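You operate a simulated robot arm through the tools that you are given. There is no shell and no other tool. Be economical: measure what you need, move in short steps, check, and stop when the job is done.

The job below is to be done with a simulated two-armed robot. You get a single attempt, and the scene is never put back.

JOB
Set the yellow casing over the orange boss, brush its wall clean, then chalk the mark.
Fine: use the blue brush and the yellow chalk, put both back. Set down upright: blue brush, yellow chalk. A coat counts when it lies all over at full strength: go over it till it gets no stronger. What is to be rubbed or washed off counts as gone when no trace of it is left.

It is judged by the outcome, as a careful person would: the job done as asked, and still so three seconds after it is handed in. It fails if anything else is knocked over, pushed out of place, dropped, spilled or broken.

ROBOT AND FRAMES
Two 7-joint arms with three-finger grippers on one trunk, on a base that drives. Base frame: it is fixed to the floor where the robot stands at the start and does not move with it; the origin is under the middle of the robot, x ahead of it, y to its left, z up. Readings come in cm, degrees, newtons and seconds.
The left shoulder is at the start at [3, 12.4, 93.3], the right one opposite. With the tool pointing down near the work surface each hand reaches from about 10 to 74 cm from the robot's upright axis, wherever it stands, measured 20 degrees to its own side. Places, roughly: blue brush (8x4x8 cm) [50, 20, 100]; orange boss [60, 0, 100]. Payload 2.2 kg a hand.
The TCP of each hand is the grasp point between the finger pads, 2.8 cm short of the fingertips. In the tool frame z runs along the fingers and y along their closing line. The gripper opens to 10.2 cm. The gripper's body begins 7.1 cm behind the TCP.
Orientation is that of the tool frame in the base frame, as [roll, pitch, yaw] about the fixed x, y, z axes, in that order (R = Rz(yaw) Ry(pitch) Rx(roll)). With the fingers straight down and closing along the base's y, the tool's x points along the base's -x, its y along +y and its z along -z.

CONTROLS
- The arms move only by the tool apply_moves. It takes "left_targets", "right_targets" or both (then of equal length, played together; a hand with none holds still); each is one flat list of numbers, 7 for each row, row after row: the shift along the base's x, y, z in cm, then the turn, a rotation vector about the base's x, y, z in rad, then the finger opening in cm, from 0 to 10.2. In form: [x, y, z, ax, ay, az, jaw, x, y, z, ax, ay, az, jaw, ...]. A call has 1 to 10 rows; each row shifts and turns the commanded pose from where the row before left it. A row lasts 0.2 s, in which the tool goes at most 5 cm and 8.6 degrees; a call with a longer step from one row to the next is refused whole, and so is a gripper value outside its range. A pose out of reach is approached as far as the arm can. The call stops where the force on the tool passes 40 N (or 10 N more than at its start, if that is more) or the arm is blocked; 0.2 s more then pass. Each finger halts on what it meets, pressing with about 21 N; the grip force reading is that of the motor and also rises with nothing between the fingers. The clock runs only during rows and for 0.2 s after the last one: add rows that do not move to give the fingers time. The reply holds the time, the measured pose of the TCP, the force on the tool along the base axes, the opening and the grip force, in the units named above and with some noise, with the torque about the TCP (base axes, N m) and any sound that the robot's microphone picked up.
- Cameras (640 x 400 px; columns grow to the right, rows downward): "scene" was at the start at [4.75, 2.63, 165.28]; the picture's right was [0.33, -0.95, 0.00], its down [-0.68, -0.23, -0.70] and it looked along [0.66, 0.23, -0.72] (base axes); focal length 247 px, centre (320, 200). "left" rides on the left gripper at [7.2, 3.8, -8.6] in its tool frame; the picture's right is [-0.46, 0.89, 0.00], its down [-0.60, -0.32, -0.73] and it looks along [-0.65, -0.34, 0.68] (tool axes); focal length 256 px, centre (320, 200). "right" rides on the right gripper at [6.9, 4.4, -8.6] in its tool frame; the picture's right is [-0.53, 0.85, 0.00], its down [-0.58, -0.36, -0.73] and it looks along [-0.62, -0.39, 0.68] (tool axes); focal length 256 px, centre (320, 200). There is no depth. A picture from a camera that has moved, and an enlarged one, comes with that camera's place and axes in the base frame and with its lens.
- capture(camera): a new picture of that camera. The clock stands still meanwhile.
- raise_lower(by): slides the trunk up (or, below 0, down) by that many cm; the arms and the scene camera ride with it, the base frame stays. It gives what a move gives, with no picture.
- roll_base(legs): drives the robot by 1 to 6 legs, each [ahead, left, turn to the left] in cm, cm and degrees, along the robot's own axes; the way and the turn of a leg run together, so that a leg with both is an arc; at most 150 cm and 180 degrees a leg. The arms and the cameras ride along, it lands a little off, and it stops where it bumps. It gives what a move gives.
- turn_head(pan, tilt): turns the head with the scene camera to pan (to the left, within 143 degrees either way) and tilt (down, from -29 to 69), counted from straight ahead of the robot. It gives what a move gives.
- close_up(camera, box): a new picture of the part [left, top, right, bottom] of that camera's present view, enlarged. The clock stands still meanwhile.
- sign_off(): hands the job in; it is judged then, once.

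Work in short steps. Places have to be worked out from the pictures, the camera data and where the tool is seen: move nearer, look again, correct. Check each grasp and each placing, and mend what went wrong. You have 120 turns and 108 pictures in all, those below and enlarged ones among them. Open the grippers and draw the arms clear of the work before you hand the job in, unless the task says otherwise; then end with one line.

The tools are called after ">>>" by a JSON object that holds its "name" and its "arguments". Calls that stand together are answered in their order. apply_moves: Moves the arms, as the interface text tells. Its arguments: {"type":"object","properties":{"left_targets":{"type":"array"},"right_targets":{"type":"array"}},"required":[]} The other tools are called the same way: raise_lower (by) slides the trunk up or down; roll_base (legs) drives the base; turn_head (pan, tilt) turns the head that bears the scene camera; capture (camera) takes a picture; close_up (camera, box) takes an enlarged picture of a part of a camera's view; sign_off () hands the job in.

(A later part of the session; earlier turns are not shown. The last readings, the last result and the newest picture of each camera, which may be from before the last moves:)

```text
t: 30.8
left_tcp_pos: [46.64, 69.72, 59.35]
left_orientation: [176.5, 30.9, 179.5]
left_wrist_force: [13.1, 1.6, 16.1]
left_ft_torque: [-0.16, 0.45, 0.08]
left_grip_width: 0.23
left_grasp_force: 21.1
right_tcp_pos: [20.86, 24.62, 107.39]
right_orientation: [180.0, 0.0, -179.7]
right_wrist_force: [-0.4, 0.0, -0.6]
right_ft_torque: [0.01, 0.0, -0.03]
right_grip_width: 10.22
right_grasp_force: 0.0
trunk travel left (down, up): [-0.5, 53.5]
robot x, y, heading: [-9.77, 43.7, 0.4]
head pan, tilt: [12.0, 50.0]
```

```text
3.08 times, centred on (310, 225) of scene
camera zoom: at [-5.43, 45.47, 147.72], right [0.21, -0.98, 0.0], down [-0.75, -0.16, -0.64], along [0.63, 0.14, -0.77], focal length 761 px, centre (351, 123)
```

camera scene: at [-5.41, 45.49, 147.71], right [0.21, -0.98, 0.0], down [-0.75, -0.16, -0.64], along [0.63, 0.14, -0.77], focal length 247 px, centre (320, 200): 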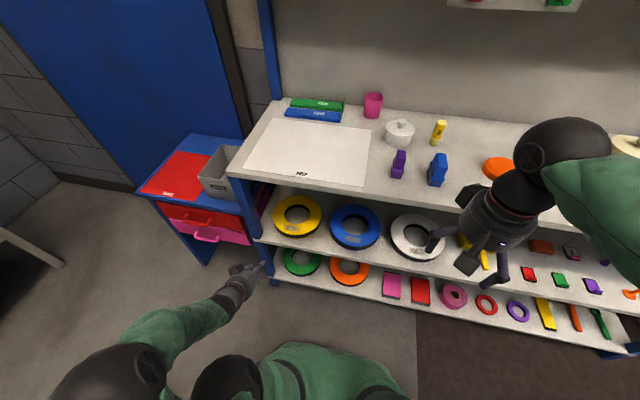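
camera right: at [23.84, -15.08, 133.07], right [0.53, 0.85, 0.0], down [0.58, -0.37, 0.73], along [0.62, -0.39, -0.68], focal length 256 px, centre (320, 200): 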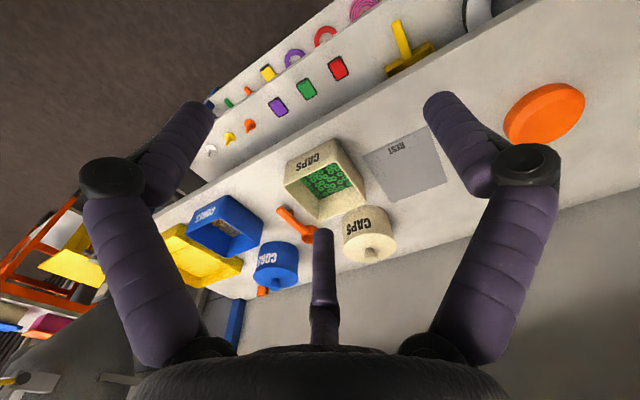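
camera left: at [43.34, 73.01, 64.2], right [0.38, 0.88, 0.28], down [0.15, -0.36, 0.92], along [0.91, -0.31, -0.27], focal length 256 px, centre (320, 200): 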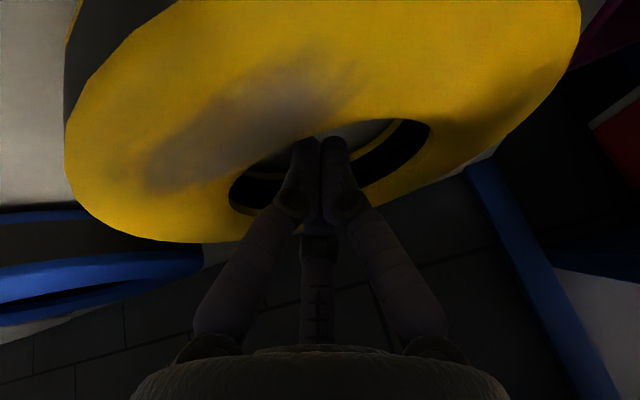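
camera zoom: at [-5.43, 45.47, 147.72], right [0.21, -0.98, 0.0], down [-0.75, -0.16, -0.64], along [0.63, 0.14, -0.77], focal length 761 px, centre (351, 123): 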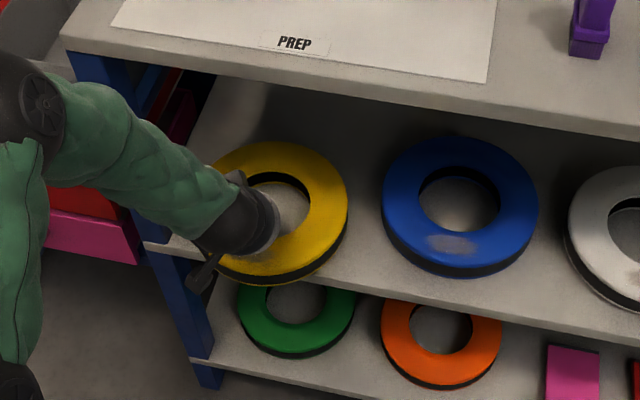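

The ring slid about 4 cm. I pull 4 cm more and check.

>>> {"name": "apply_moves", "arguments": {"left_targets": [-1.4, 0, 0, 0, 0, 0, 0, -1.4, 0, 0, 0, 0, 0, 0, -1.4, 0, 0, 0, 0, 0, 0]}}

>>> {"name": "close_up", "arguments": {"camera": "scene", "box": [220, 160, 400, 290]}}

>>> {"name": "capture", "arguments": {"camera": "left"}}

```text
t: 31.6
left_tcp_pos: [42.14, 69.57, 59.27]
left_orientation: [176.7, 30.4, 179.7]
left_wrist_force: [0.0, 2.2, 5.6]
left_ft_torque: [-0.06, 0.13, -0.04]
left_grip_width: 0.23
left_grasp_force: 20.7
right_tcp_pos: [20.75, 24.65, 107.43]
right_orientation: [179.9, 0.0, -179.6]
right_wrist_force: [-0.3, 0.1, -0.2]
right_ft_torque: [-0.04, -0.02, 0.04]
right_grip_width: 10.22
right_grasp_force: 0.1
trunk travel left (down, up): [-0.5, 53.5]
robot x, y, heading: [-10.26, 43.88, 0.0]
head pan, tilt: [12.0, 50.0]
```

```text
3.08 times, centred on (310, 225) of scene
camera zoom: at [-5.45, 45.53, 147.71], right [0.21, -0.98, 0.0], down [-0.75, -0.16, -0.64], along [0.63, 0.14, -0.77], focal length 761 px, centre (351, 123)
```

zoom: 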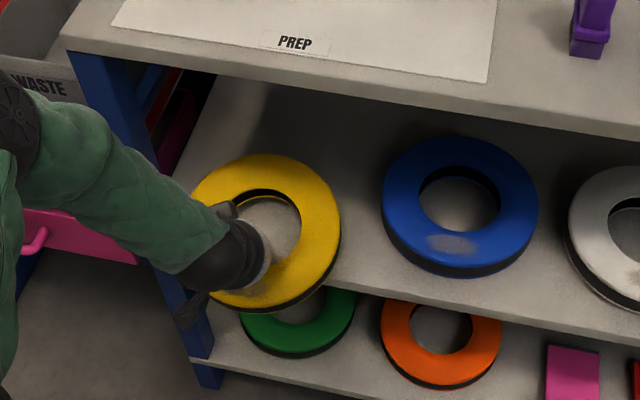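

```text
71 pictures are left
camera left: at [31.32, 72.99, 63.19], right [0.38, 0.88, 0.28], down [0.16, -0.36, 0.92], along [0.91, -0.31, -0.28], focal length 256 px, centre (320, 200)
```

left: 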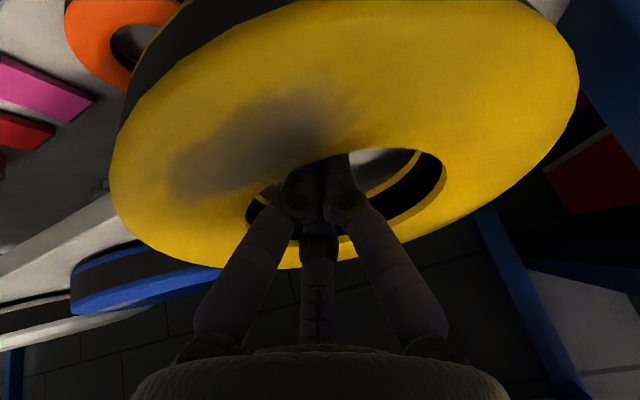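

Casing centre is now ≈(47.5, 69), overhanging the shelf front. I withdraw the bundle along its axis, then reduce the tilt to 15°, backing away.

>>> {"name": "apply_moves", "arguments": {"left_targets": [0.8, 0, 0, 0, 0, 0, 0, -1.2, 0, 2.1, 0, 0, 0, 0, -1.2, 0, 2.1, 0, 0, 0, 0, -1.2, 0, 2.1, 0, 0, 0, 0, -1.2, 0, 2.1, 0, 0, 0, 0, -1, 0, 1.5, 0, 0.135, 0, 4, -1, 0, 1.5, 0, 0.135, 0, 10.2]}}

>>> {"name": "apply_moves", "arguments": {"left_targets": [0, 0, 0, 0.037, 0, -0.138, 10.2, 0, 0, 0, 0.037, 0, -0.138, 10.2, 0, 0, 0, 0.037, 0, -0.138, 10.2, 0, 0, 0, 0.037, 0, -0.138, 10.2, 0, 0, 0, 0.037, 0, -0.138, 10.2, 0, 0, 0, 0.037, 0, -0.138, 10.2]}}

>>> {"name": "apply_moves", "arguments": {"left_targets": [0, 0, 0, 0.037, 0, -0.138, 10.2, 0, 0, 0, 0.037, 0, -0.138, 10.2, 0, 0, 0, 0.037, 0, -0.138, 10.2, 0, 0, 0, 0.037, 0, -0.138, 10.2, 0, 0, 0, 0.037, 0, -0.138, 10.2]}}

>>> {"name": "capture", "arguments": {"camera": "scene"}}

>>> {"name": "capture", "arguments": {"camera": "left"}}

```text
t: 33.1
left_tcp_pos: [36.2, 69.67, 70.76]
left_orientation: [176.6, 15.3, 179.1]
left_wrist_force: [0.1, -0.5, -0.9]
left_ft_torque: [0.01, -0.07, 0.04]
left_grip_width: 10.17
left_grasp_force: 0.0
right_tcp_pos: [20.86, 24.58, 107.39]
right_orientation: [179.9, 0.1, -179.7]
right_wrist_force: [-0.4, -0.2, 0.0]
right_ft_torque: [0.03, -0.01, 0.0]
right_grip_width: 10.21
right_grasp_force: 0.1
trunk travel left (down, up): [-0.5, 53.5]
robot x, y, heading: [-9.93, 44.04, 0.1]
head pan, tilt: [12.0, 50.0]
```

```text
t: 34.5
left_tcp_pos: [36.17, 69.65, 70.78]
left_orientation: [165.4, 9.8, 129.4]
left_wrist_force: [-0.4, 0.3, -0.8]
left_ft_torque: [0.01, 0.02, 0.02]
left_grip_width: 10.18
left_grasp_force: 0.1
right_tcp_pos: [20.94, 24.67, 107.32]
right_orientation: [179.8, -0.1, -179.7]
right_wrist_force: [-0.2, -0.2, 0.5]
right_ft_torque: [-0.03, -0.02, -0.01]
right_grip_width: 10.17
right_grasp_force: 0.0
trunk travel left (down, up): [-0.5, 53.5]
robot x, y, heading: [-10.12, 43.82, 0.5]
head pan, tilt: [12.0, 50.0]
```

```text
t: 35.8
left_tcp_pos: [32.94, 67.73, 67.03]
left_orientation: [161.9, 0.0, 89.4]
left_wrist_force: [0.2, -0.1, -0.1]
left_ft_torque: [0.01, -0.01, 0.02]
left_grip_width: 10.19
left_grasp_force: 0.0
left hand out of reach, approached as far as the arm can: row 2, 3, 4, 5
right_tcp_pos: [20.92, 24.6, 107.45]
right_orientation: [179.8, 0.0, -179.8]
right_wrist_force: [-0.3, -0.2, -0.4]
right_ft_torque: [0.0, -0.02, 0.02]
right_grip_width: 10.24
right_grasp_force: 0.1
trunk travel left (down, up): [-0.5, 53.5]
robot x, y, heading: [-9.92, 43.66, -0.0]
head pan, tilt: [12.0, 50.0]
```

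```text
70 pictures are left
camera scene: at [-5.38, 45.51, 147.71], right [0.21, -0.98, 0.0], down [-0.75, -0.16, -0.64], along [0.63, 0.14, -0.77], focal length 247 px, centre (320, 200)
```

scene: 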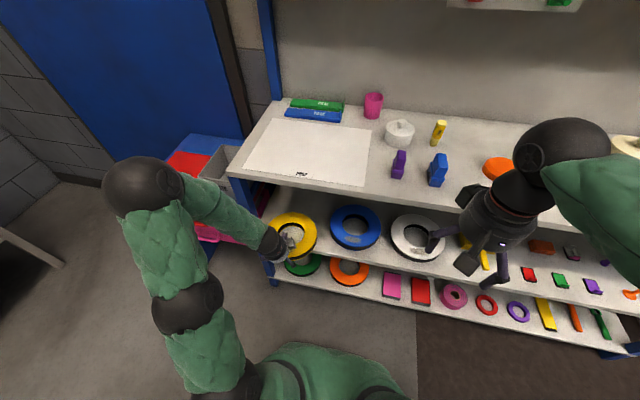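

```text
69 pictures are left
camera left: at [33.79, 74.97, 76.43], right [0.84, -0.47, 0.28], down [-0.54, -0.6, 0.6], along [-0.12, -0.65, -0.75], focal length 256 px, centre (320, 200)
```

left: 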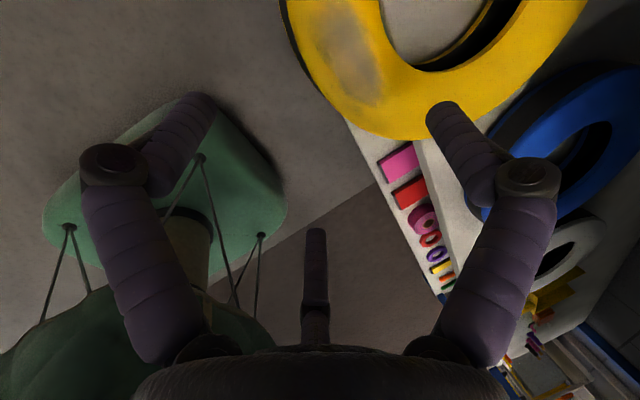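

Yaw is right (inner finger toward +x) but close to a joint limit. I try moving above the front annulus.

>>> {"name": "apply_moves", "arguments": {"left_targets": [1.5, 0.4, 0, 0, 0, 0, 10.2, 1.5, 0.4, 0, 0, 0, 0, 10.2, 1, 0.4, 0, 0, 0, 0, 10.2]}}

>>> {"name": "capture", "arguments": {"camera": "left"}}

>>> {"name": "close_up", "arguments": {"camera": "scene", "box": [220, 190, 380, 290]}}

```text
t: 36.5
left_tcp_pos: [35.45, 68.17, 65.52]
left_orientation: [161.9, 0.1, 89.5]
left_wrist_force: [0.2, -1.0, -0.1]
left_ft_torque: [0.0, 0.0, -0.03]
left_grip_width: 10.19
left_grasp_force: 0.0
left hand out of reach, approached as far as the arm can: row 1, 2, 3
right_tcp_pos: [20.89, 24.59, 107.36]
right_orientation: [179.8, 0.0, -179.6]
right_wrist_force: [-0.3, 0.7, -0.6]
right_ft_torque: [-0.03, 0.0, -0.01]
right_grip_width: 10.23
right_grasp_force: 0.1
trunk travel left (down, up): [-0.5, 53.5]
robot x, y, heading: [-10.05, 43.98, 0.5]
head pan, tilt: [12.0, 50.0]
```

```text
68 pictures are left
camera left: at [36.3, 75.37, 74.86], right [0.84, -0.47, 0.28], down [-0.53, -0.6, 0.6], along [-0.12, -0.65, -0.75], focal length 256 px, centre (320, 200)
```

left: 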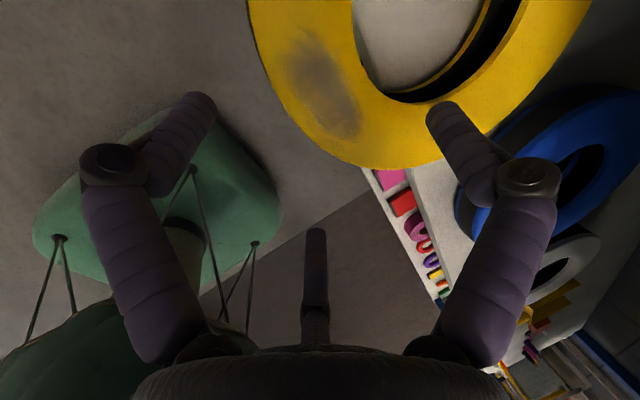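

```text
4.00 times, centred on (300, 240) of scene
camera zoom: at [-5.4, 45.51, 147.71], right [0.21, -0.98, 0.0], down [-0.75, -0.16, -0.64], along [0.63, 0.14, -0.77], focal length 989 px, centre (400, 40)
```

zoom: 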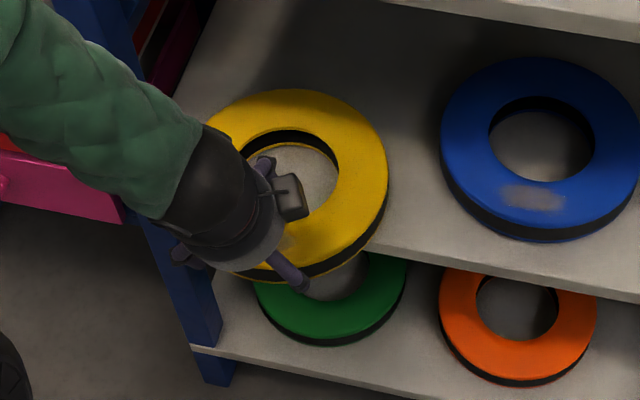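

The ring front annulus spans x≈36–41 at y≈68; the inner finger is over the hole. I shift 0.8 cm forward and descend.

>>> {"name": "apply_moves", "arguments": {"left_targets": [0.8, 0, 0, 0, 0, 0, 10.2, 0, 0, -2, 0, 0, 0, 10.2, 0, 0, -2, 0, 0, 0, 10.2, 0, 0, -2, 0, 0, 0, 10.2]}}

>>> {"name": "capture", "arguments": {"camera": "left"}}

>>> {"name": "close_up", "arguments": {"camera": "scene", "box": [220, 190, 380, 290]}}

```text
t: 37.5
left_tcp_pos: [35.91, 67.9, 59.26]
left_orientation: [161.7, -0.1, 89.6]
left_wrist_force: [4.0, 2.5, 3.3]
left_ft_torque: [-0.09, -0.17, 0.14]
left_grip_width: 10.2
left_grasp_force: 0.1
left hand out of reach, approached as far as the arm can: row 1
right_tcp_pos: [20.88, 24.69, 107.38]
right_orientation: [180.0, 0.1, -179.6]
right_wrist_force: [-0.3, -0.5, 1.0]
right_ft_torque: [0.02, 0.04, 0.02]
right_grip_width: 10.2
right_grasp_force: 0.1
trunk travel left (down, up): [-0.5, 53.5]
robot x, y, heading: [-10.03, 43.95, 0.5]
head pan, tilt: [12.0, 50.0]
```

```text
66 pictures are left
camera left: at [36.86, 75.16, 68.71], right [0.84, -0.47, 0.28], down [-0.54, -0.6, 0.59], along [-0.11, -0.65, -0.76], focal length 256 px, centre (320, 200)
```

left: 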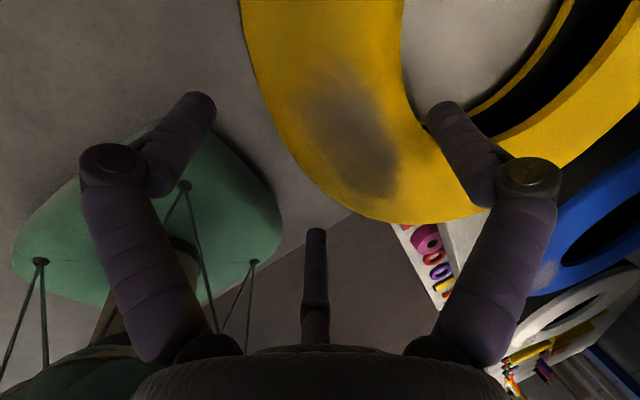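

```text
4.00 times, centred on (300, 240) of scene
camera zoom: at [-5.4, 45.51, 147.72], right [0.21, -0.98, 0.0], down [-0.75, -0.16, -0.64], along [0.63, 0.14, -0.77], focal length 989 px, centre (400, 40)
```

zoom: 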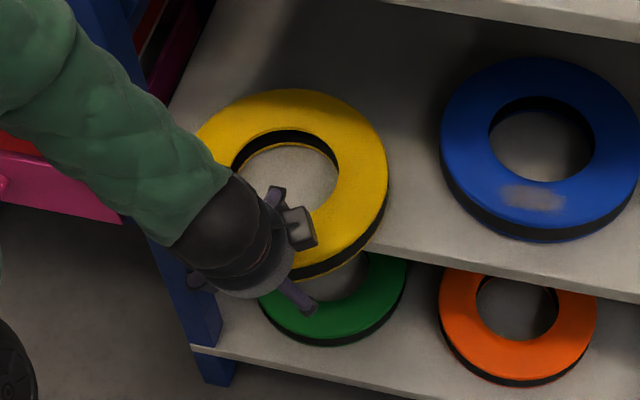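

The inner finger is in the hole. I go down 1.2 cm more and close.

>>> {"name": "apply_moves", "arguments": {"left_targets": [0, 0, -1.2, 0, 0, 0, 10.2, 0, 0, 0, 0, 0, 0, 8, 0, 0, 0, 0, 0, 0, 6, 0, 0, 0, 0, 0, 0, 4, 0, 0, 0, 0, 0, 0, 2, 0, 0, 0, 0, 0, 0, 0]}}

>>> {"name": "capture", "arguments": {"camera": "left"}}

>>> {"name": "close_up", "arguments": {"camera": "scene", "box": [220, 190, 380, 290]}}

```text
t: 39.0
left_tcp_pos: [35.93, 67.99, 58.16]
left_orientation: [161.8, 0.0, 89.6]
left_wrist_force: [4.7, 5.4, 9.6]
left_ft_torque: [-0.1, -0.66, 0.39]
left_grip_width: 7.1
left_grasp_force: 21.4
right_tcp_pos: [20.87, 24.64, 107.26]
right_orientation: [179.8, 0.0, -179.6]
right_wrist_force: [0.1, -0.6, -0.1]
right_ft_torque: [0.0, -0.01, -0.02]
right_grip_width: 10.2
right_grasp_force: 0.1
trunk travel left (down, up): [-0.5, 53.5]
robot x, y, heading: [-10.33, 44.13, 0.1]
head pan, tilt: [12.0, 50.0]
```

```text
64 pictures are left
camera left: at [36.78, 75.15, 67.45], right [0.84, -0.47, 0.28], down [-0.53, -0.6, 0.59], along [-0.11, -0.65, -0.75], focal length 256 px, centre (320, 200)
```

left: 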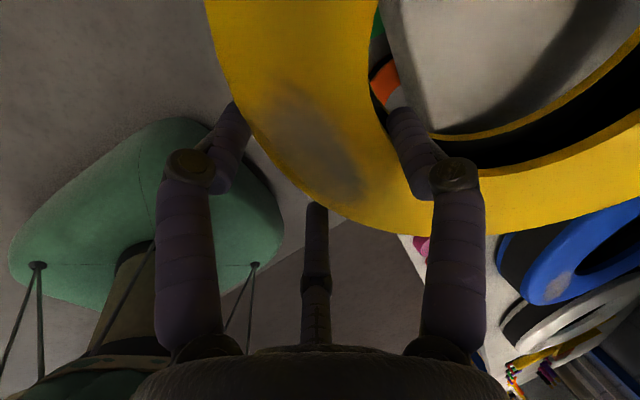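

```text
4.00 times, centred on (300, 240) of scene
camera zoom: at [-5.44, 45.51, 147.72], right [0.21, -0.98, 0.0], down [-0.75, -0.16, -0.64], along [0.63, 0.14, -0.77], focal length 989 px, centre (400, 40)
```

zoom: 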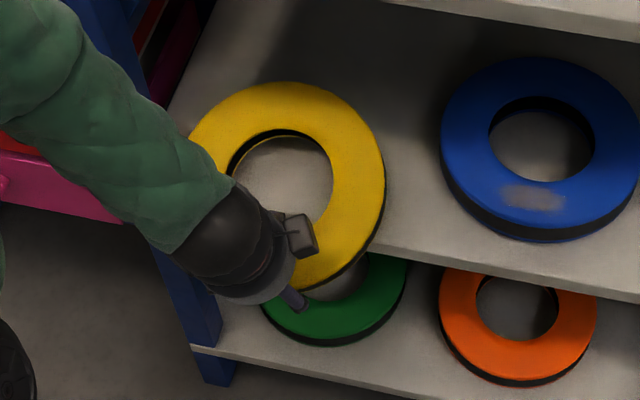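

The casing is gripped. I lift slightly, then back the base away to bring it out from under the bench.

>>> {"name": "apply_moves", "arguments": {"left_targets": [0, 0, 1.5, 0, 0, 0, 0, 0, 0, 1.5, 0, 0, 0, 0, 0, 0, 1, 0, 0, 0, 0]}}

>>> {"name": "close_up", "arguments": {"camera": "scene", "box": [200, 160, 400, 290]}}

```text
t: 39.8
left_tcp_pos: [35.85, 67.76, 61.98]
left_orientation: [162.0, 0.2, 89.4]
left_wrist_force: [0.4, 0.0, -6.2]
left_ft_torque: [-0.02, 0.66, 0.0]
left_grip_width: 6.32
left_grasp_force: 21.2
right_tcp_pos: [20.89, 24.69, 107.29]
right_orientation: [179.9, 0.0, -179.7]
right_wrist_force: [-0.1, 0.9, 0.0]
right_ft_torque: [0.01, -0.03, -0.02]
right_grip_width: 10.21
right_grasp_force: 0.1
trunk travel left (down, up): [-0.5, 53.5]
robot x, y, heading: [-9.9, 43.7, 0.7]
head pan, tilt: [12.0, 50.0]
```

```text
3.08 times, centred on (300, 225) of scene
camera zoom: at [-5.37, 45.51, 147.71], right [0.21, -0.98, 0.0], down [-0.75, -0.16, -0.64], along [0.63, 0.14, -0.77], focal length 761 px, centre (382, 123)
```

zoom: 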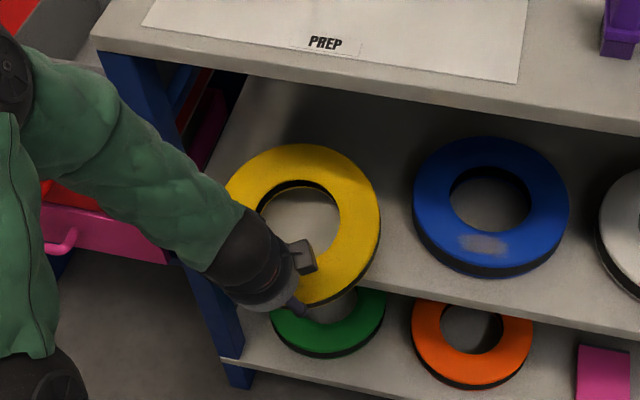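

It's held freely (weight ≈6 N). I back away 16 cm.

>>> {"name": "roll_base", "arguments": {"legs": [[-18, 0, 0]]}}

>>> {"name": "capture", "arguments": {"camera": "scene"}}

```text
t: 41.2
left_tcp_pos: [18.13, 67.85, 62.05]
left_orientation: [162.0, 0.0, 89.4]
left_wrist_force: [-1.1, -0.4, -7.0]
left_ft_torque: [-0.02, 0.6, 0.01]
left_grip_width: 6.31
left_grasp_force: 20.7
right_tcp_pos: [2.95, 24.55, 107.41]
right_orientation: [179.8, 0.1, -179.8]
right_wrist_force: [-0.1, -0.1, 0.4]
right_ft_torque: [0.0, -0.01, 0.02]
right_grip_width: 10.2
right_grasp_force: 0.1
trunk travel left (down, up): [-0.5, 53.5]
robot x, y, heading: [-27.93, 43.71, 0.2]
head pan, tilt: [12.0, 50.0]
```

```text
61 pictures are left
camera scene: at [-23.25, 45.45, 147.71], right [0.21, -0.98, 0.0], down [-0.75, -0.16, -0.64], along [0.63, 0.14, -0.77], focal length 247 px, centre (320, 200)
```

scene: 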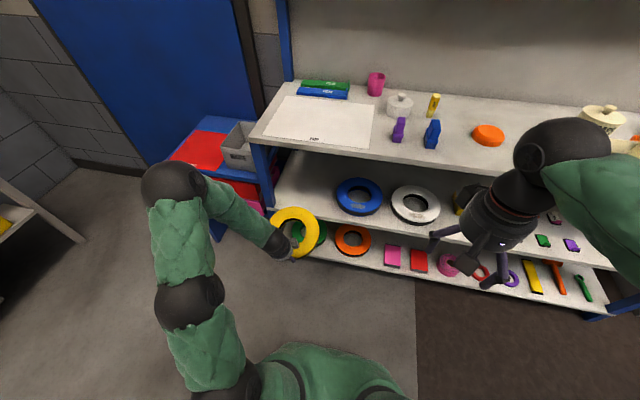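

I raise the trunk to carry the casing above bench height.

>>> {"name": "raise_lower", "arguments": {"by": 48}}

>>> {"name": "turn_head", "arguments": {"pan": -10, "tilt": 50}}

>>> {"name": "capture", "arguments": {"camera": "scene"}}

```text
refused: 48 is not a number from -40 to 40
```

```text
t: 42.1
left_tcp_pos: [18.26, 67.79, 61.98]
left_orientation: [162.0, 0.1, 89.4]
left_wrist_force: [0.5, -0.3, -6.3]
left_ft_torque: [0.0, 0.61, -0.01]
left_grip_width: 6.31
left_grasp_force: 21.1
right_tcp_pos: [3.07, 24.56, 107.46]
right_orientation: [180.0, 0.0, -179.8]
right_wrist_force: [-0.1, 0.2, -0.3]
right_ft_torque: [-0.02, 0.01, 0.0]
right_grip_width: 10.2
right_grasp_force: 0.1
trunk travel left (down, up): [-0.5, 53.5]
robot x, y, heading: [-27.62, 43.64, 0.5]
head pan, tilt: [-10.0, 50.0]
```

```text
60 pictures are left
camera scene: at [-23.1, 42.53, 147.71], right [-0.17, -0.99, 0.0], down [-0.76, 0.13, -0.64], along [0.63, -0.11, -0.77], focal length 247 px, centre (320, 200)
```

scene: 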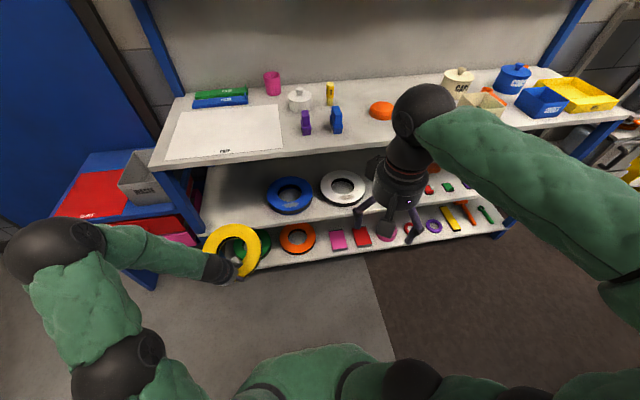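

Limit is 40 per call; raise in two steps.

>>> {"name": "raise_lower", "arguments": {"by": 40}}

>>> {"name": "raise_lower", "arguments": {"by": 10}}

>>> {"name": "roll_base", "arguments": {"legs": [[0, -65, 0]]}}

>>> {"name": "turn_head", "arguments": {"pan": 18, "tilt": 50}}

>>> {"name": "capture", "arguments": {"camera": "scene"}}

>>> {"name": "capture", "arguments": {"camera": "left"}}

```text
t: 45.9
left_tcp_pos: [18.22, 67.71, 101.96]
left_orientation: [161.8, 0.1, 89.5]
left_wrist_force: [0.1, -1.1, -8.1]
left_ft_torque: [0.01, 0.63, -0.01]
left_grip_width: 6.32
left_grasp_force: 21.3
right_tcp_pos: [3.18, 24.44, 147.34]
right_orientation: [179.9, 0.0, -179.8]
right_wrist_force: [-0.5, -0.9, 0.0]
right_ft_torque: [0.04, -0.01, -0.01]
right_grip_width: 10.18
right_grasp_force: 0.0
trunk travel left (down, up): [-40.5, 13.5]
robot x, y, heading: [-28.04, 43.57, 0.3]
head pan, tilt: [-10.0, 50.0]
```

```text
t: 47.3
left_tcp_pos: [18.04, 67.68, 111.95]
left_orientation: [161.8, 0.1, 89.4]
left_wrist_force: [-0.3, 0.1, -6.7]
left_ft_torque: [0.0, 0.67, 0.03]
left_grip_width: 6.31
left_grasp_force: 21.5
right_tcp_pos: [3.12, 24.54, 157.28]
right_orientation: [179.9, 0.0, -179.8]
right_wrist_force: [-0.6, 0.0, -0.2]
right_ft_torque: [-0.02, 0.0, 0.02]
right_grip_width: 10.22
right_grasp_force: 0.1
trunk travel left (down, up): [-50.5, 3.5]
robot x, y, heading: [-27.92, 43.55, 0.1]
head pan, tilt: [-10.0, 50.0]
```

```text
t: 50.9
left_tcp_pos: [18.34, 1.39, 112.03]
left_orientation: [161.9, 0.1, 89.0]
left_wrist_force: [0.5, 0.1, -6.2]
left_ft_torque: [-0.01, 0.63, -0.03]
left_grip_width: 6.31
left_grasp_force: 21.1
right_tcp_pos: [2.81, -41.67, 157.4]
right_orientation: [180.0, 0.0, 179.6]
right_wrist_force: [-0.1, -0.8, 0.8]
right_ft_torque: [0.02, 0.02, 0.03]
right_grip_width: 10.19
right_grasp_force: 0.1
trunk travel left (down, up): [-50.5, 3.5]
robot x, y, heading: [-27.62, -21.69, -0.2]
head pan, tilt: [-10.0, 50.0]
```

```text
t: 51.9
left_tcp_pos: [18.28, 1.53, 111.93]
left_orientation: [161.8, 0.1, 89.0]
left_wrist_force: [0.1, 0.4, -6.9]
left_ft_torque: [0.03, 0.69, -0.04]
left_grip_width: 6.27
left_grasp_force: 20.3
right_tcp_pos: [2.92, -41.61, 157.29]
right_orientation: [179.8, 0.0, 179.6]
right_wrist_force: [0.3, -0.6, 0.0]
right_ft_torque: [-0.01, -0.02, 0.04]
right_grip_width: 10.21
right_grasp_force: 0.0
trunk travel left (down, up): [-50.5, 3.5]
robot x, y, heading: [-27.83, -21.85, -0.3]
head pan, tilt: [18.0, 50.0]
```

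```text
59 pictures are left
camera scene: at [-23.37, -19.69, 197.71], right [0.3, -0.95, 0.0], down [-0.73, -0.23, -0.64], along [0.61, 0.2, -0.77], focal length 247 px, centre (320, 200)
```

scene: 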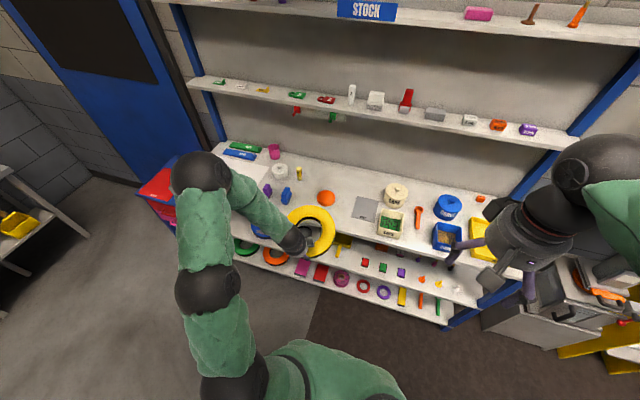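

```text
58 pictures are left
camera left: at [19.32, 8.69, 121.37], right [0.83, -0.48, 0.28], down [-0.54, -0.59, 0.6], along [-0.12, -0.65, -0.75], focal length 256 px, centre (320, 200)
```

left: 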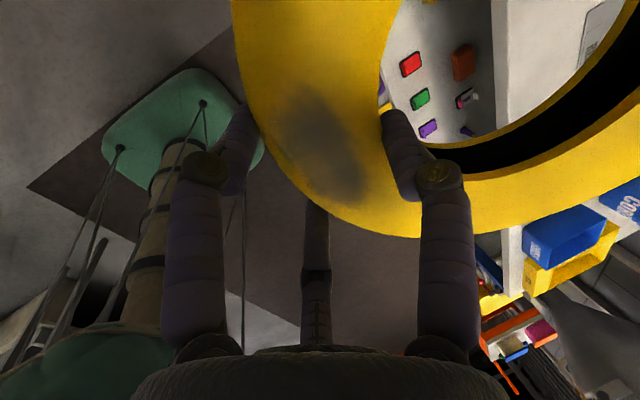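

I zoom in on the boss and the held casing to compare sizes, tilt and position.

>>> {"name": "close_up", "arguments": {"camera": "scene", "box": [260, 170, 360, 270]}}

```text
4.00 times, centred on (310, 220) of scene
camera zoom: at [-23.37, -19.69, 197.71], right [0.3, -0.95, 0.0], down [-0.73, -0.23, -0.64], along [0.61, 0.2, -0.77], focal length 989 px, centre (360, 120)
```

zoom: 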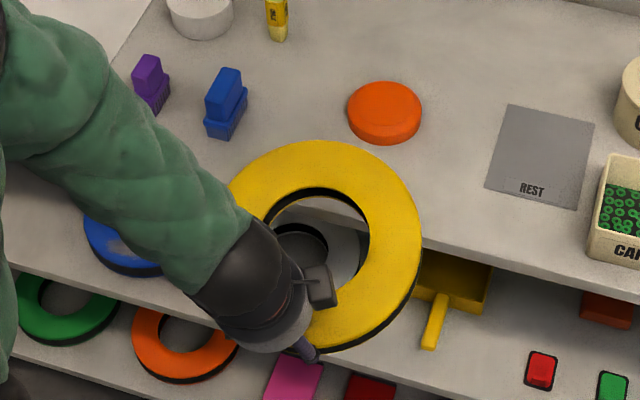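

Boss ≈10.2 cm wide and ~2 cm tall, hole ≈10.8 cm: a close fit. The casing hangs tilted ~18° with the hand, so I level it by rotating the hand upright.

>>> {"name": "apply_moves", "arguments": {"left_targets": [0, 0, 0, 0, 0.1, 0, 0, 0, 0, 0, 0, 0.1, 0, 0, 0, 0, 0, 0, 0.115, 0, 0, 0, 0, 0, 0, 0, 0, 0]}}

>>> {"name": "capture", "arguments": {"camera": "left"}}

>>> {"name": "close_up", "arguments": {"camera": "scene", "box": [260, 170, 360, 270]}}

```text
t: 52.9
left_tcp_pos: [18.04, 1.31, 111.75]
left_orientation: [164.7, 0.1, 89.0]
left_wrist_force: [-0.4, 0.8, -6.0]
left_ft_torque: [0.02, 0.67, -0.01]
left_grip_width: 6.31
left_grasp_force: 21.1
left hand out of reach, approached as far as the arm can: row 1, 2, 3
right_tcp_pos: [2.96, -41.7, 157.42]
right_orientation: [179.7, 0.0, 179.7]
right_wrist_force: [1.0, -0.7, -0.7]
right_ft_torque: [0.02, -0.01, -0.01]
right_grip_width: 10.19
right_grasp_force: 0.1
trunk travel left (down, up): [-50.5, 3.5]
robot x, y, heading: [-28.32, -22.37, -0.3]
head pan, tilt: [18.0, 50.0]
```

```text
56 pictures are left
camera left: at [19.49, 8.52, 121.05], right [0.85, -0.48, 0.23], down [-0.51, -0.59, 0.62], along [-0.16, -0.65, -0.75], focal length 256 px, centre (320, 200)
```

left: 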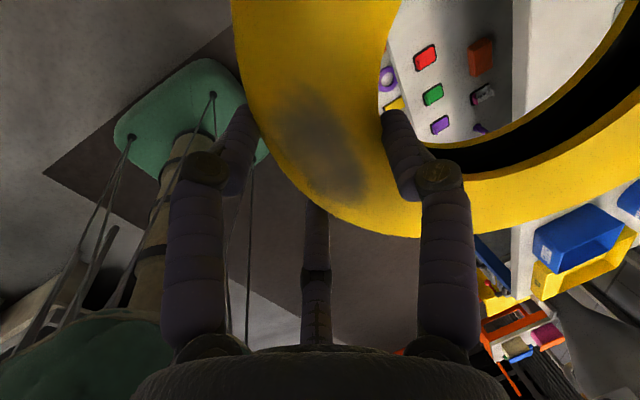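

```text
4.00 times, centred on (310, 220) of scene
camera zoom: at [-23.37, -19.73, 197.71], right [0.3, -0.95, 0.0], down [-0.73, -0.23, -0.64], along [0.61, 0.2, -0.77], focal length 989 px, centre (360, 120)
```

zoom: 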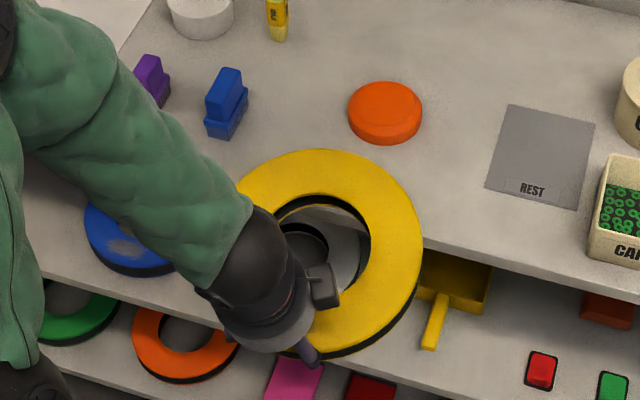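

A joint limit stops the leveling at this yaw. I yaw the hand back by 34° first, then level about the rotated axis.

>>> {"name": "apply_moves", "arguments": {"left_targets": [0, 0, 0, 0, 0, 0.12, 0, 0, 0, 0, 0, 0, 0.12, 0, 0, 0, 0, 0, 0, 0.12, 0, 0, 0, 0, 0, 0, 0.12, 0, 0, 0, 0, 0, 0, 0.12, 0, 0, 0, 0, -0.075, 0.11, 0, 0, 0, 0, 0, -0.076, 0.11, 0, 0, 0, 0, 0, 0, 0, 0, 0]}}

>>> {"name": "close_up", "arguments": {"camera": "scene", "box": [240, 170, 360, 270]}}

```text
t: 54.7
left_tcp_pos: [17.96, 1.26, 111.73]
left_orientation: [172.4, 0.2, 123.4]
left_wrist_force: [0.8, 0.3, -7.5]
left_ft_torque: [-0.35, 0.54, 0.0]
left_grip_width: 6.3
left_grasp_force: 21.1
left hand out of reach, approached as far as the arm can: row 7
right_tcp_pos: [2.8, -41.75, 157.36]
right_orientation: [179.9, -0.1, 179.6]
right_wrist_force: [0.0, 1.1, 0.7]
right_ft_torque: [-0.02, -0.01, -0.01]
right_grip_width: 10.19
right_grasp_force: 0.0
trunk travel left (down, up): [-50.5, 3.5]
robot x, y, heading: [-27.54, -21.91, -0.5]
head pan, tilt: [18.0, 50.0]
```

```text
4.00 times, centred on (300, 220) of scene
camera zoom: at [-23.41, -19.74, 197.71], right [0.3, -0.95, 0.0], down [-0.73, -0.23, -0.64], along [0.61, 0.2, -0.77], focal length 989 px, centre (400, 120)
```

zoom: 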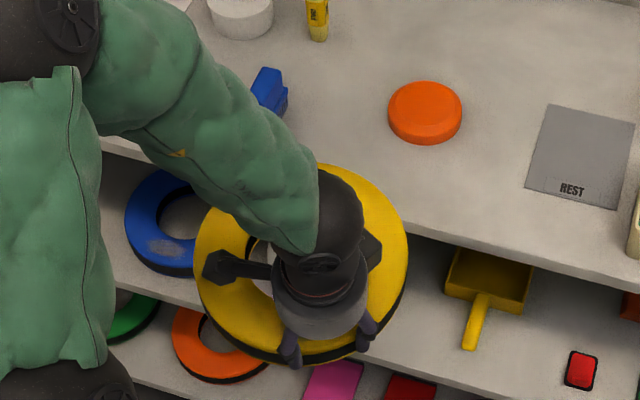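

>>> {"name": "apply_moves", "arguments": {"left_targets": [0, 0, 0, 0, 0, 0.1, 0, 0, 0, 0, 0, 0, 0.1, 0, 0, 0, 0, 0, 0, 0.1, 0, 0, 0, 0, -0.051, 0.042, 0, 0, 0, 0, 0, -0.052, 0.042, 0, 0, 0, 0, 0, 0, 0, 0, 0]}}

>>> {"name": "capture", "arguments": {"camera": "left"}}

>>> {"name": "close_up", "arguments": {"camera": "scene", "box": [240, 170, 360, 270]}}

```text
t: 56.1
left_tcp_pos: [18.03, 1.19, 111.67]
left_orientation: [176.1, 0.3, 140.7]
left_wrist_force: [0.6, 0.3, -6.6]
left_ft_torque: [-0.49, 0.36, 0.0]
left_grip_width: 6.32
left_grasp_force: 21.1
left hand out of reach, approached as far as the arm can: row 5
right_tcp_pos: [2.85, -41.51, 157.2]
right_orientation: [-180.0, 0.1, 179.7]
right_wrist_force: [0.4, 0.1, 0.5]
right_ft_torque: [0.04, 0.01, 0.0]
right_grip_width: 10.19
right_grasp_force: 0.0
trunk travel left (down, up): [-50.5, 3.5]
robot x, y, heading: [-27.97, -22.14, -0.3]
head pan, tilt: [18.0, 50.0]
```

```text
53 pictures are left
camera left: at [14.43, 8.37, 120.57], right [0.92, 0.39, 0.06], down [0.23, -0.66, 0.71], along [0.32, -0.64, -0.7], focal length 256 px, centre (320, 200)
```

left: 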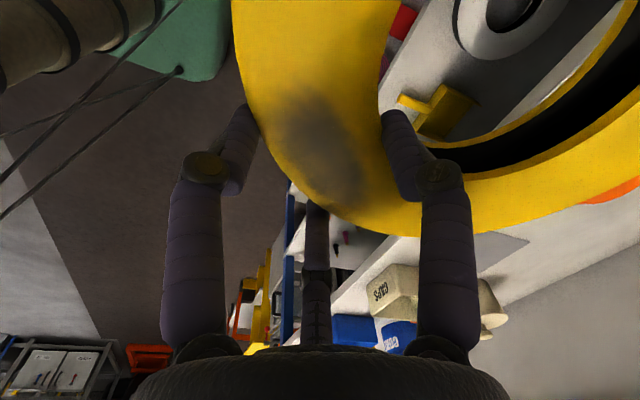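

```text
4.00 times, centred on (300, 220) of scene
camera zoom: at [-23.39, -19.74, 197.71], right [0.3, -0.95, 0.0], down [-0.73, -0.23, -0.64], along [0.61, 0.2, -0.77], focal length 989 px, centre (400, 120)
```

zoom: 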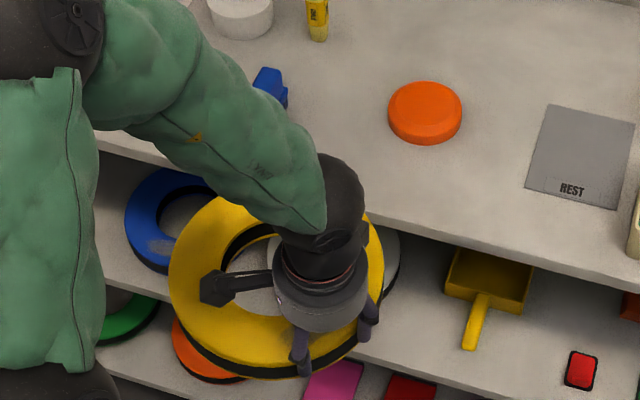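

From torque and geometry the casing centre is ≈(+5.6, +7.0) from the TCP. Five views put the boss top at ≈(60.0, 3.6, 96.5). I drive forward, high above the bench, to bring the casing over it.

>>> {"name": "roll_base", "arguments": {"legs": [[34, -4.6, 0]]}}

>>> {"name": "turn_head", "arguments": {"pan": 30, "tilt": 55}}

>>> {"name": "capture", "arguments": {"camera": "scene"}}

>>> {"name": "capture", "arguments": {"camera": "left"}}

```text
t: 58.3
left_tcp_pos: [52.32, -3.51, 111.89]
left_orientation: [176.1, 0.1, 140.6]
left_wrist_force: [0.2, -0.1, -6.7]
left_ft_torque: [-0.47, 0.39, 0.02]
left_grip_width: 6.32
left_grasp_force: 20.5
right_tcp_pos: [37.08, -46.33, 157.44]
right_orientation: [179.9, 0.0, 179.7]
right_wrist_force: [0.8, 0.3, -0.3]
right_ft_torque: [-0.01, 0.01, 0.03]
right_grip_width: 10.21
right_grasp_force: 0.0
trunk travel left (down, up): [-50.5, 3.5]
robot x, y, heading: [6.43, -27.07, -0.5]
head pan, tilt: [18.0, 50.0]
```

```text
t: 59.0
left_tcp_pos: [52.41, -3.4, 111.63]
left_orientation: [176.1, 0.1, 140.5]
left_wrist_force: [0.8, -0.3, -6.8]
left_ft_torque: [-0.46, 0.37, -0.03]
left_grip_width: 6.28
left_grasp_force: 21.6
right_tcp_pos: [37.21, -46.37, 157.38]
right_orientation: [179.9, -0.1, 179.7]
right_wrist_force: [0.9, -0.8, 0.4]
right_ft_torque: [-0.02, 0.01, 0.02]
right_grip_width: 10.21
right_grasp_force: 0.0
trunk travel left (down, up): [-50.5, 3.5]
robot x, y, heading: [6.35, -26.51, -0.6]
head pan, tilt: [30.0, 55.0]
```

```text
51 pictures are left
camera scene: at [9.91, -23.22, 197.06], right [0.5, -0.87, 0.0], down [-0.71, -0.41, -0.57], along [0.5, 0.28, -0.82], focal length 247 px, centre (320, 200)
```

scene: 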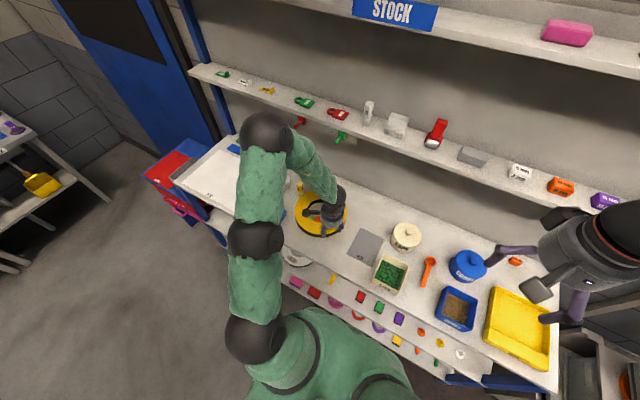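

```text
50 pictures are left
camera left: at [48.73, 3.66, 120.54], right [0.92, 0.39, 0.06], down [0.23, -0.66, 0.71], along [0.32, -0.64, -0.7], focal length 256 px, centre (320, 200)
```

left: 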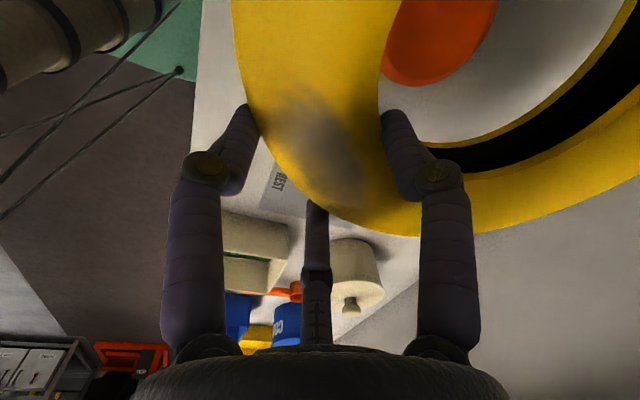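

Through the hole I see the boss; ring centre ≈(57.7, 3.8), boss ≈(60.4, 3.6). I shift 2.6 cm forward and lower the trunk 8 cm to just above the boss.

>>> {"name": "apply_moves", "arguments": {"left_targets": [1.3, -0.1, 0, 0, 0, 0, 0, 1.3, -0.1, 0, 0, 0, 0, 0, 0, 0, 0, 0, 0, 0, 0]}}

>>> {"name": "raise_lower", "arguments": {"by": -7.5}}

>>> {"name": "capture", "arguments": {"camera": "left"}}

>>> {"name": "close_up", "arguments": {"camera": "scene", "box": [270, 150, 390, 250]}}

```text
t: 59.9
left_tcp_pos: [53.81, -3.79, 111.59]
left_orientation: [176.1, 0.2, 140.7]
left_wrist_force: [-0.4, 0.7, -5.8]
left_ft_torque: [-0.51, 0.38, 0.02]
left_grip_width: 6.3
left_grasp_force: 21.1
left hand out of reach, approached as far as the arm can: row 2
right_tcp_pos: [37.05, -46.23, 157.34]
right_orientation: [179.9, 0.0, 179.7]
right_wrist_force: [1.2, 0.5, -0.2]
right_ft_torque: [-0.02, -0.02, 0.02]
right_grip_width: 10.2
right_grasp_force: 0.0
trunk travel left (down, up): [-50.5, 3.5]
robot x, y, heading: [6.6, -27.12, -0.2]
head pan, tilt: [30.0, 55.0]
```

```text
t: 61.0
left_tcp_pos: [53.9, -3.68, 103.94]
left_orientation: [176.1, 0.1, 140.7]
left_wrist_force: [0.5, 0.4, -6.4]
left_ft_torque: [-0.5, 0.35, -0.01]
left_grip_width: 6.33
left_grasp_force: 20.9
right_tcp_pos: [37.06, -46.41, 149.93]
right_orientation: [179.9, 0.0, 179.8]
right_wrist_force: [0.4, -0.6, -0.3]
right_ft_torque: [0.0, 0.0, -0.01]
right_grip_width: 10.21
right_grasp_force: 0.0
trunk travel left (down, up): [-43.0, 11.0]
robot x, y, heading: [6.24, -26.96, -0.3]
head pan, tilt: [30.0, 55.0]
```

```text
49 pictures are left
camera left: at [50.33, 3.37, 112.8], right [0.92, 0.39, 0.06], down [0.23, -0.67, 0.71], along [0.32, -0.64, -0.7], focal length 256 px, centre (320, 200)
```

left: 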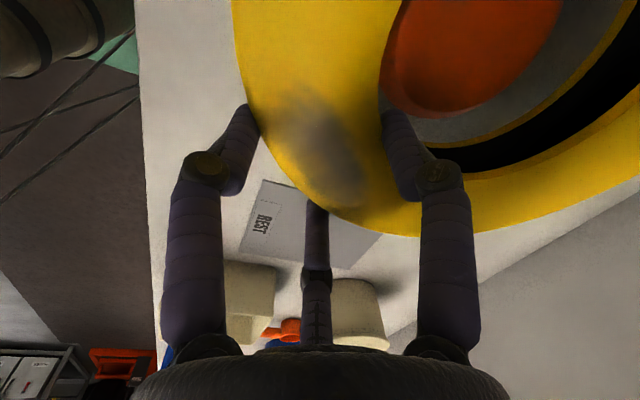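

```text
4.00 times, centred on (330, 200) of scene
camera zoom: at [9.82, -23.22, 189.57], right [0.5, -0.87, 0.0], down [-0.71, -0.41, -0.57], along [0.5, 0.28, -0.82], focal length 989 px, centre (280, 200)
```

zoom: 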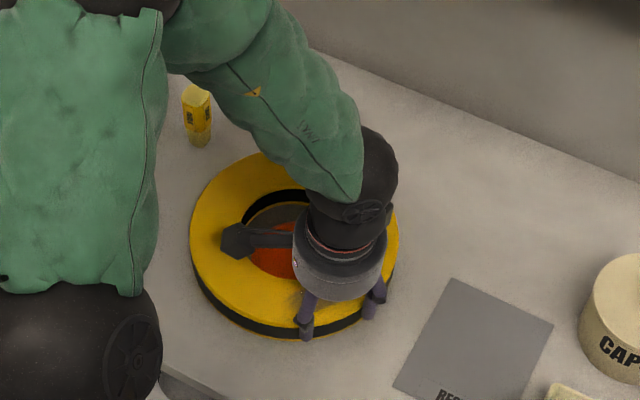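

Ring centre ≈(59.4, 3.4), boss ≈(60.6, 3.4). The arm is at a limit, so I nudge the base forward 1.3 cm.

>>> {"name": "roll_base", "arguments": {"legs": [[1.3, 0, 0]]}}

>>> {"name": "raise_lower", "arguments": {"by": -1.5}}

>>> {"name": "capture", "arguments": {"camera": "left"}}

>>> {"name": "close_up", "arguments": {"camera": "scene", "box": [270, 150, 390, 250]}}

```text
t: 61.7
left_tcp_pos: [55.02, -3.66, 103.99]
left_orientation: [176.0, 0.2, 140.7]
left_wrist_force: [-0.5, -0.5, -7.5]
left_ft_torque: [-0.46, 0.35, 0.0]
left_grip_width: 6.32
left_grasp_force: 20.8
right_tcp_pos: [38.09, -46.29, 150.04]
right_orientation: [180.0, 0.1, 179.6]
right_wrist_force: [-1.0, 0.2, 0.2]
right_ft_torque: [-0.03, -0.03, -0.05]
right_grip_width: 10.19
right_grasp_force: 0.0
trunk travel left (down, up): [-43.0, 11.0]
robot x, y, heading: [7.47, -26.4, -0.3]
head pan, tilt: [30.0, 55.0]
```

```text
t: 62.4
left_tcp_pos: [55.06, -3.8, 102.43]
left_orientation: [176.2, 0.2, 140.7]
left_wrist_force: [-2.0, 0.7, -8.3]
left_ft_torque: [-0.57, 0.5, 0.14]
left_grip_width: 6.3
left_grasp_force: 21.2
right_tcp_pos: [38.47, -46.38, 148.31]
right_orientation: [179.8, 0.0, 179.7]
right_wrist_force: [-0.1, 0.3, 0.5]
right_ft_torque: [0.01, -0.01, 0.01]
right_grip_width: 10.24
right_grasp_force: 0.1
trunk travel left (down, up): [-41.5, 12.5]
robot x, y, heading: [7.42, -26.61, -0.0]
head pan, tilt: [30.0, 55.0]
```

```text
47 pictures are left
camera left: at [51.5, 3.35, 111.23], right [0.92, 0.39, 0.06], down [0.24, -0.66, 0.71], along [0.32, -0.64, -0.7], focal length 256 px, centre (320, 200)
```

left: 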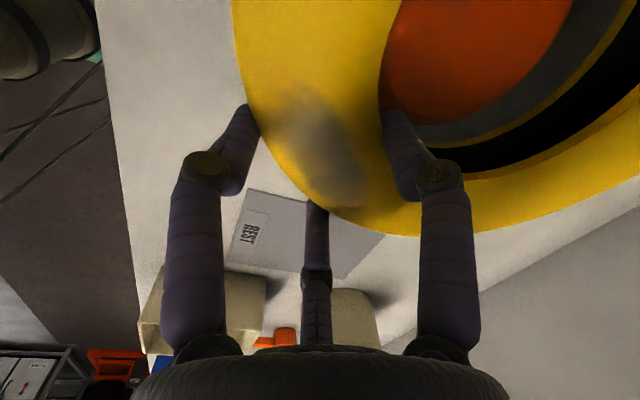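

```text
4.00 times, centred on (330, 200) of scene
camera zoom: at [11.12, -23.24, 188.06], right [0.5, -0.87, 0.0], down [-0.71, -0.41, -0.57], along [0.5, 0.28, -0.82], focal length 989 px, centre (280, 200)
```

zoom: 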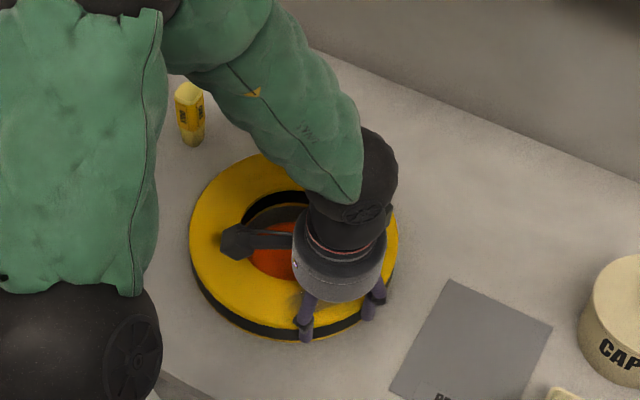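

Alignment looks within ~0.4 cm. I lower in small steps, watching forces.

>>> {"name": "raise_lower", "arguments": {"by": -0.7}}

>>> {"name": "raise_lower", "arguments": {"by": -0.6}}

```text
t: 62.9
left_tcp_pos: [55.09, -3.78, 101.55]
left_orientation: [176.3, 0.1, 140.7]
left_wrist_force: [-1.4, -0.8, -8.0]
left_ft_torque: [-0.5, 0.35, 0.06]
left_grip_width: 6.3
left_grasp_force: 21.2
right_tcp_pos: [38.31, -46.32, 147.81]
right_orientation: [179.8, 0.0, 179.6]
right_wrist_force: [0.2, -0.3, 0.1]
right_ft_torque: [-0.02, 0.02, 0.03]
right_grip_width: 10.17
right_grasp_force: 0.0
trunk travel left (down, up): [-40.8, 13.2]
robot x, y, heading: [7.32, -26.69, -0.2]
head pan, tilt: [30.0, 55.0]
```

```text
t: 63.5
left_tcp_pos: [55.09, -3.78, 100.97]
left_orientation: [176.2, 0.1, 140.7]
left_wrist_force: [-2.4, -1.7, -7.8]
left_ft_torque: [-0.54, 0.35, 0.1]
left_grip_width: 6.31
left_grasp_force: 20.4
right_tcp_pos: [38.33, -46.31, 147.15]
right_orientation: [179.8, 0.0, 179.7]
right_wrist_force: [-1.1, -0.7, -0.1]
right_ft_torque: [-0.03, 0.0, -0.03]
right_grip_width: 10.18
right_grasp_force: 0.1
trunk travel left (down, up): [-40.2, 13.8]
robot x, y, heading: [7.58, -26.88, -0.0]
head pan, tilt: [30.0, 55.0]
```

Only light side contact – it's slipping over. I continue.

>>> {"name": "raise_lower", "arguments": {"by": -0.6}}

>>> {"name": "raise_lower", "arguments": {"by": -0.6}}

>>> {"name": "close_up", "arguments": {"camera": "scene", "box": [270, 150, 390, 250]}}

```text
t: 64.0
left_tcp_pos: [55.09, -3.71, 100.69]
left_orientation: [175.9, 0.4, 140.6]
left_wrist_force: [-7.7, -1.2, 11.6]
left_ft_torque: [-0.87, 0.49, 0.17]
left_grip_width: 6.32
left_grasp_force: 21.0
right_tcp_pos: [38.21, -46.41, 146.47]
right_orientation: [179.9, 0.1, 179.7]
right_wrist_force: [-0.1, 0.8, 0.7]
right_ft_torque: [-0.03, 0.01, 0.0]
right_grip_width: 10.21
right_grasp_force: 0.1
trunk travel left (down, up): [-39.6, 14.4]
robot x, y, heading: [7.47, -27.19, -0.2]
head pan, tilt: [30.0, 55.0]
```

```text
t: 64.5
left_tcp_pos: [55.08, -3.6, 100.46]
left_orientation: [175.7, 0.3, 140.7]
left_wrist_force: [-12.8, 0.1, 20.5]
left_ft_torque: [-0.54, -0.05, 0.03]
left_grip_width: 6.42
left_grasp_force: 20.8
right_tcp_pos: [38.05, -46.46, 146.11]
right_orientation: [179.8, 0.1, 179.8]
right_wrist_force: [-0.1, -1.6, -0.2]
right_ft_torque: [0.03, 0.06, -0.02]
right_grip_width: 10.2
right_grasp_force: 0.0
trunk travel left (down, up): [-39.1, 14.9]
robot x, y, heading: [7.76, -26.53, -0.2]
head pan, tilt: [30.0, 55.0]
stopped: the force on the tool passed its limit at 42 N (the readings are from after the stop); the commanded pose is now the measured one
```

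```text
4.00 times, centred on (330, 200) of scene
camera zoom: at [10.66, -23.35, 185.71], right [0.5, -0.87, 0.0], down [-0.71, -0.41, -0.57], along [0.5, 0.29, -0.82], focal length 989 px, centre (280, 200)
```

zoom: 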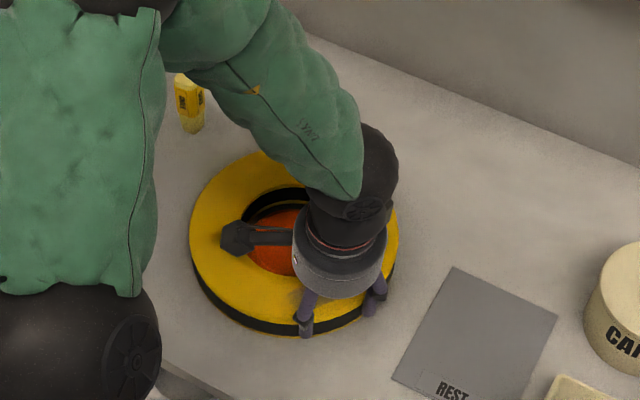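

Contact now with −x push. I relieve it by shifting the hand −0.4 cm in x and up slightly, and check the left camera.

>>> {"name": "apply_moves", "arguments": {"left_targets": [-0.3, 0, 0.2, 0, 0, 0, 0, 0, 0, 0, 0, 0, 0, 0]}}

>>> {"name": "capture", "arguments": {"camera": "left"}}

```text
t: 65.1
left_tcp_pos: [55.2, -3.66, 100.48]
left_orientation: [175.8, 0.3, 140.7]
left_wrist_force: [0.9, 0.7, -2.1]
left_ft_torque: [-0.42, -0.17, 0.18]
left_grip_width: 6.4
left_grasp_force: 21.3
right_tcp_pos: [38.49, -46.23, 146.0]
right_orientation: [179.9, 0.1, 179.7]
right_wrist_force: [1.3, -0.5, -0.6]
right_ft_torque: [-0.01, 0.01, 0.02]
right_grip_width: 10.21
right_grasp_force: 0.1
trunk travel left (down, up): [-39.1, 14.9]
robot x, y, heading: [7.91, -26.88, -0.2]
head pan, tilt: [30.0, 55.0]
```

```text
44 pictures are left
camera left: at [51.4, 3.41, 109.35], right [0.92, 0.39, 0.07], down [0.23, -0.67, 0.71], along [0.32, -0.64, -0.7], focal length 256 px, centre (320, 200)
```

left: 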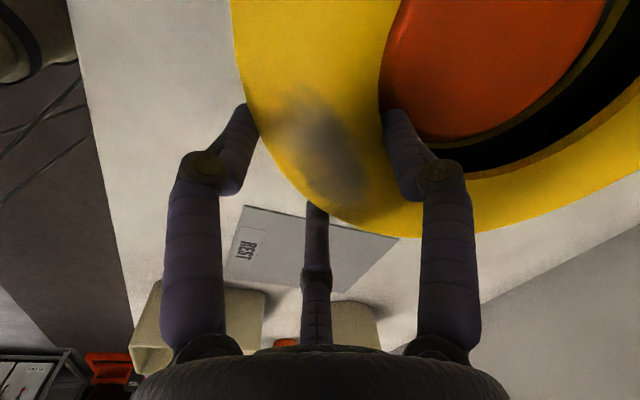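

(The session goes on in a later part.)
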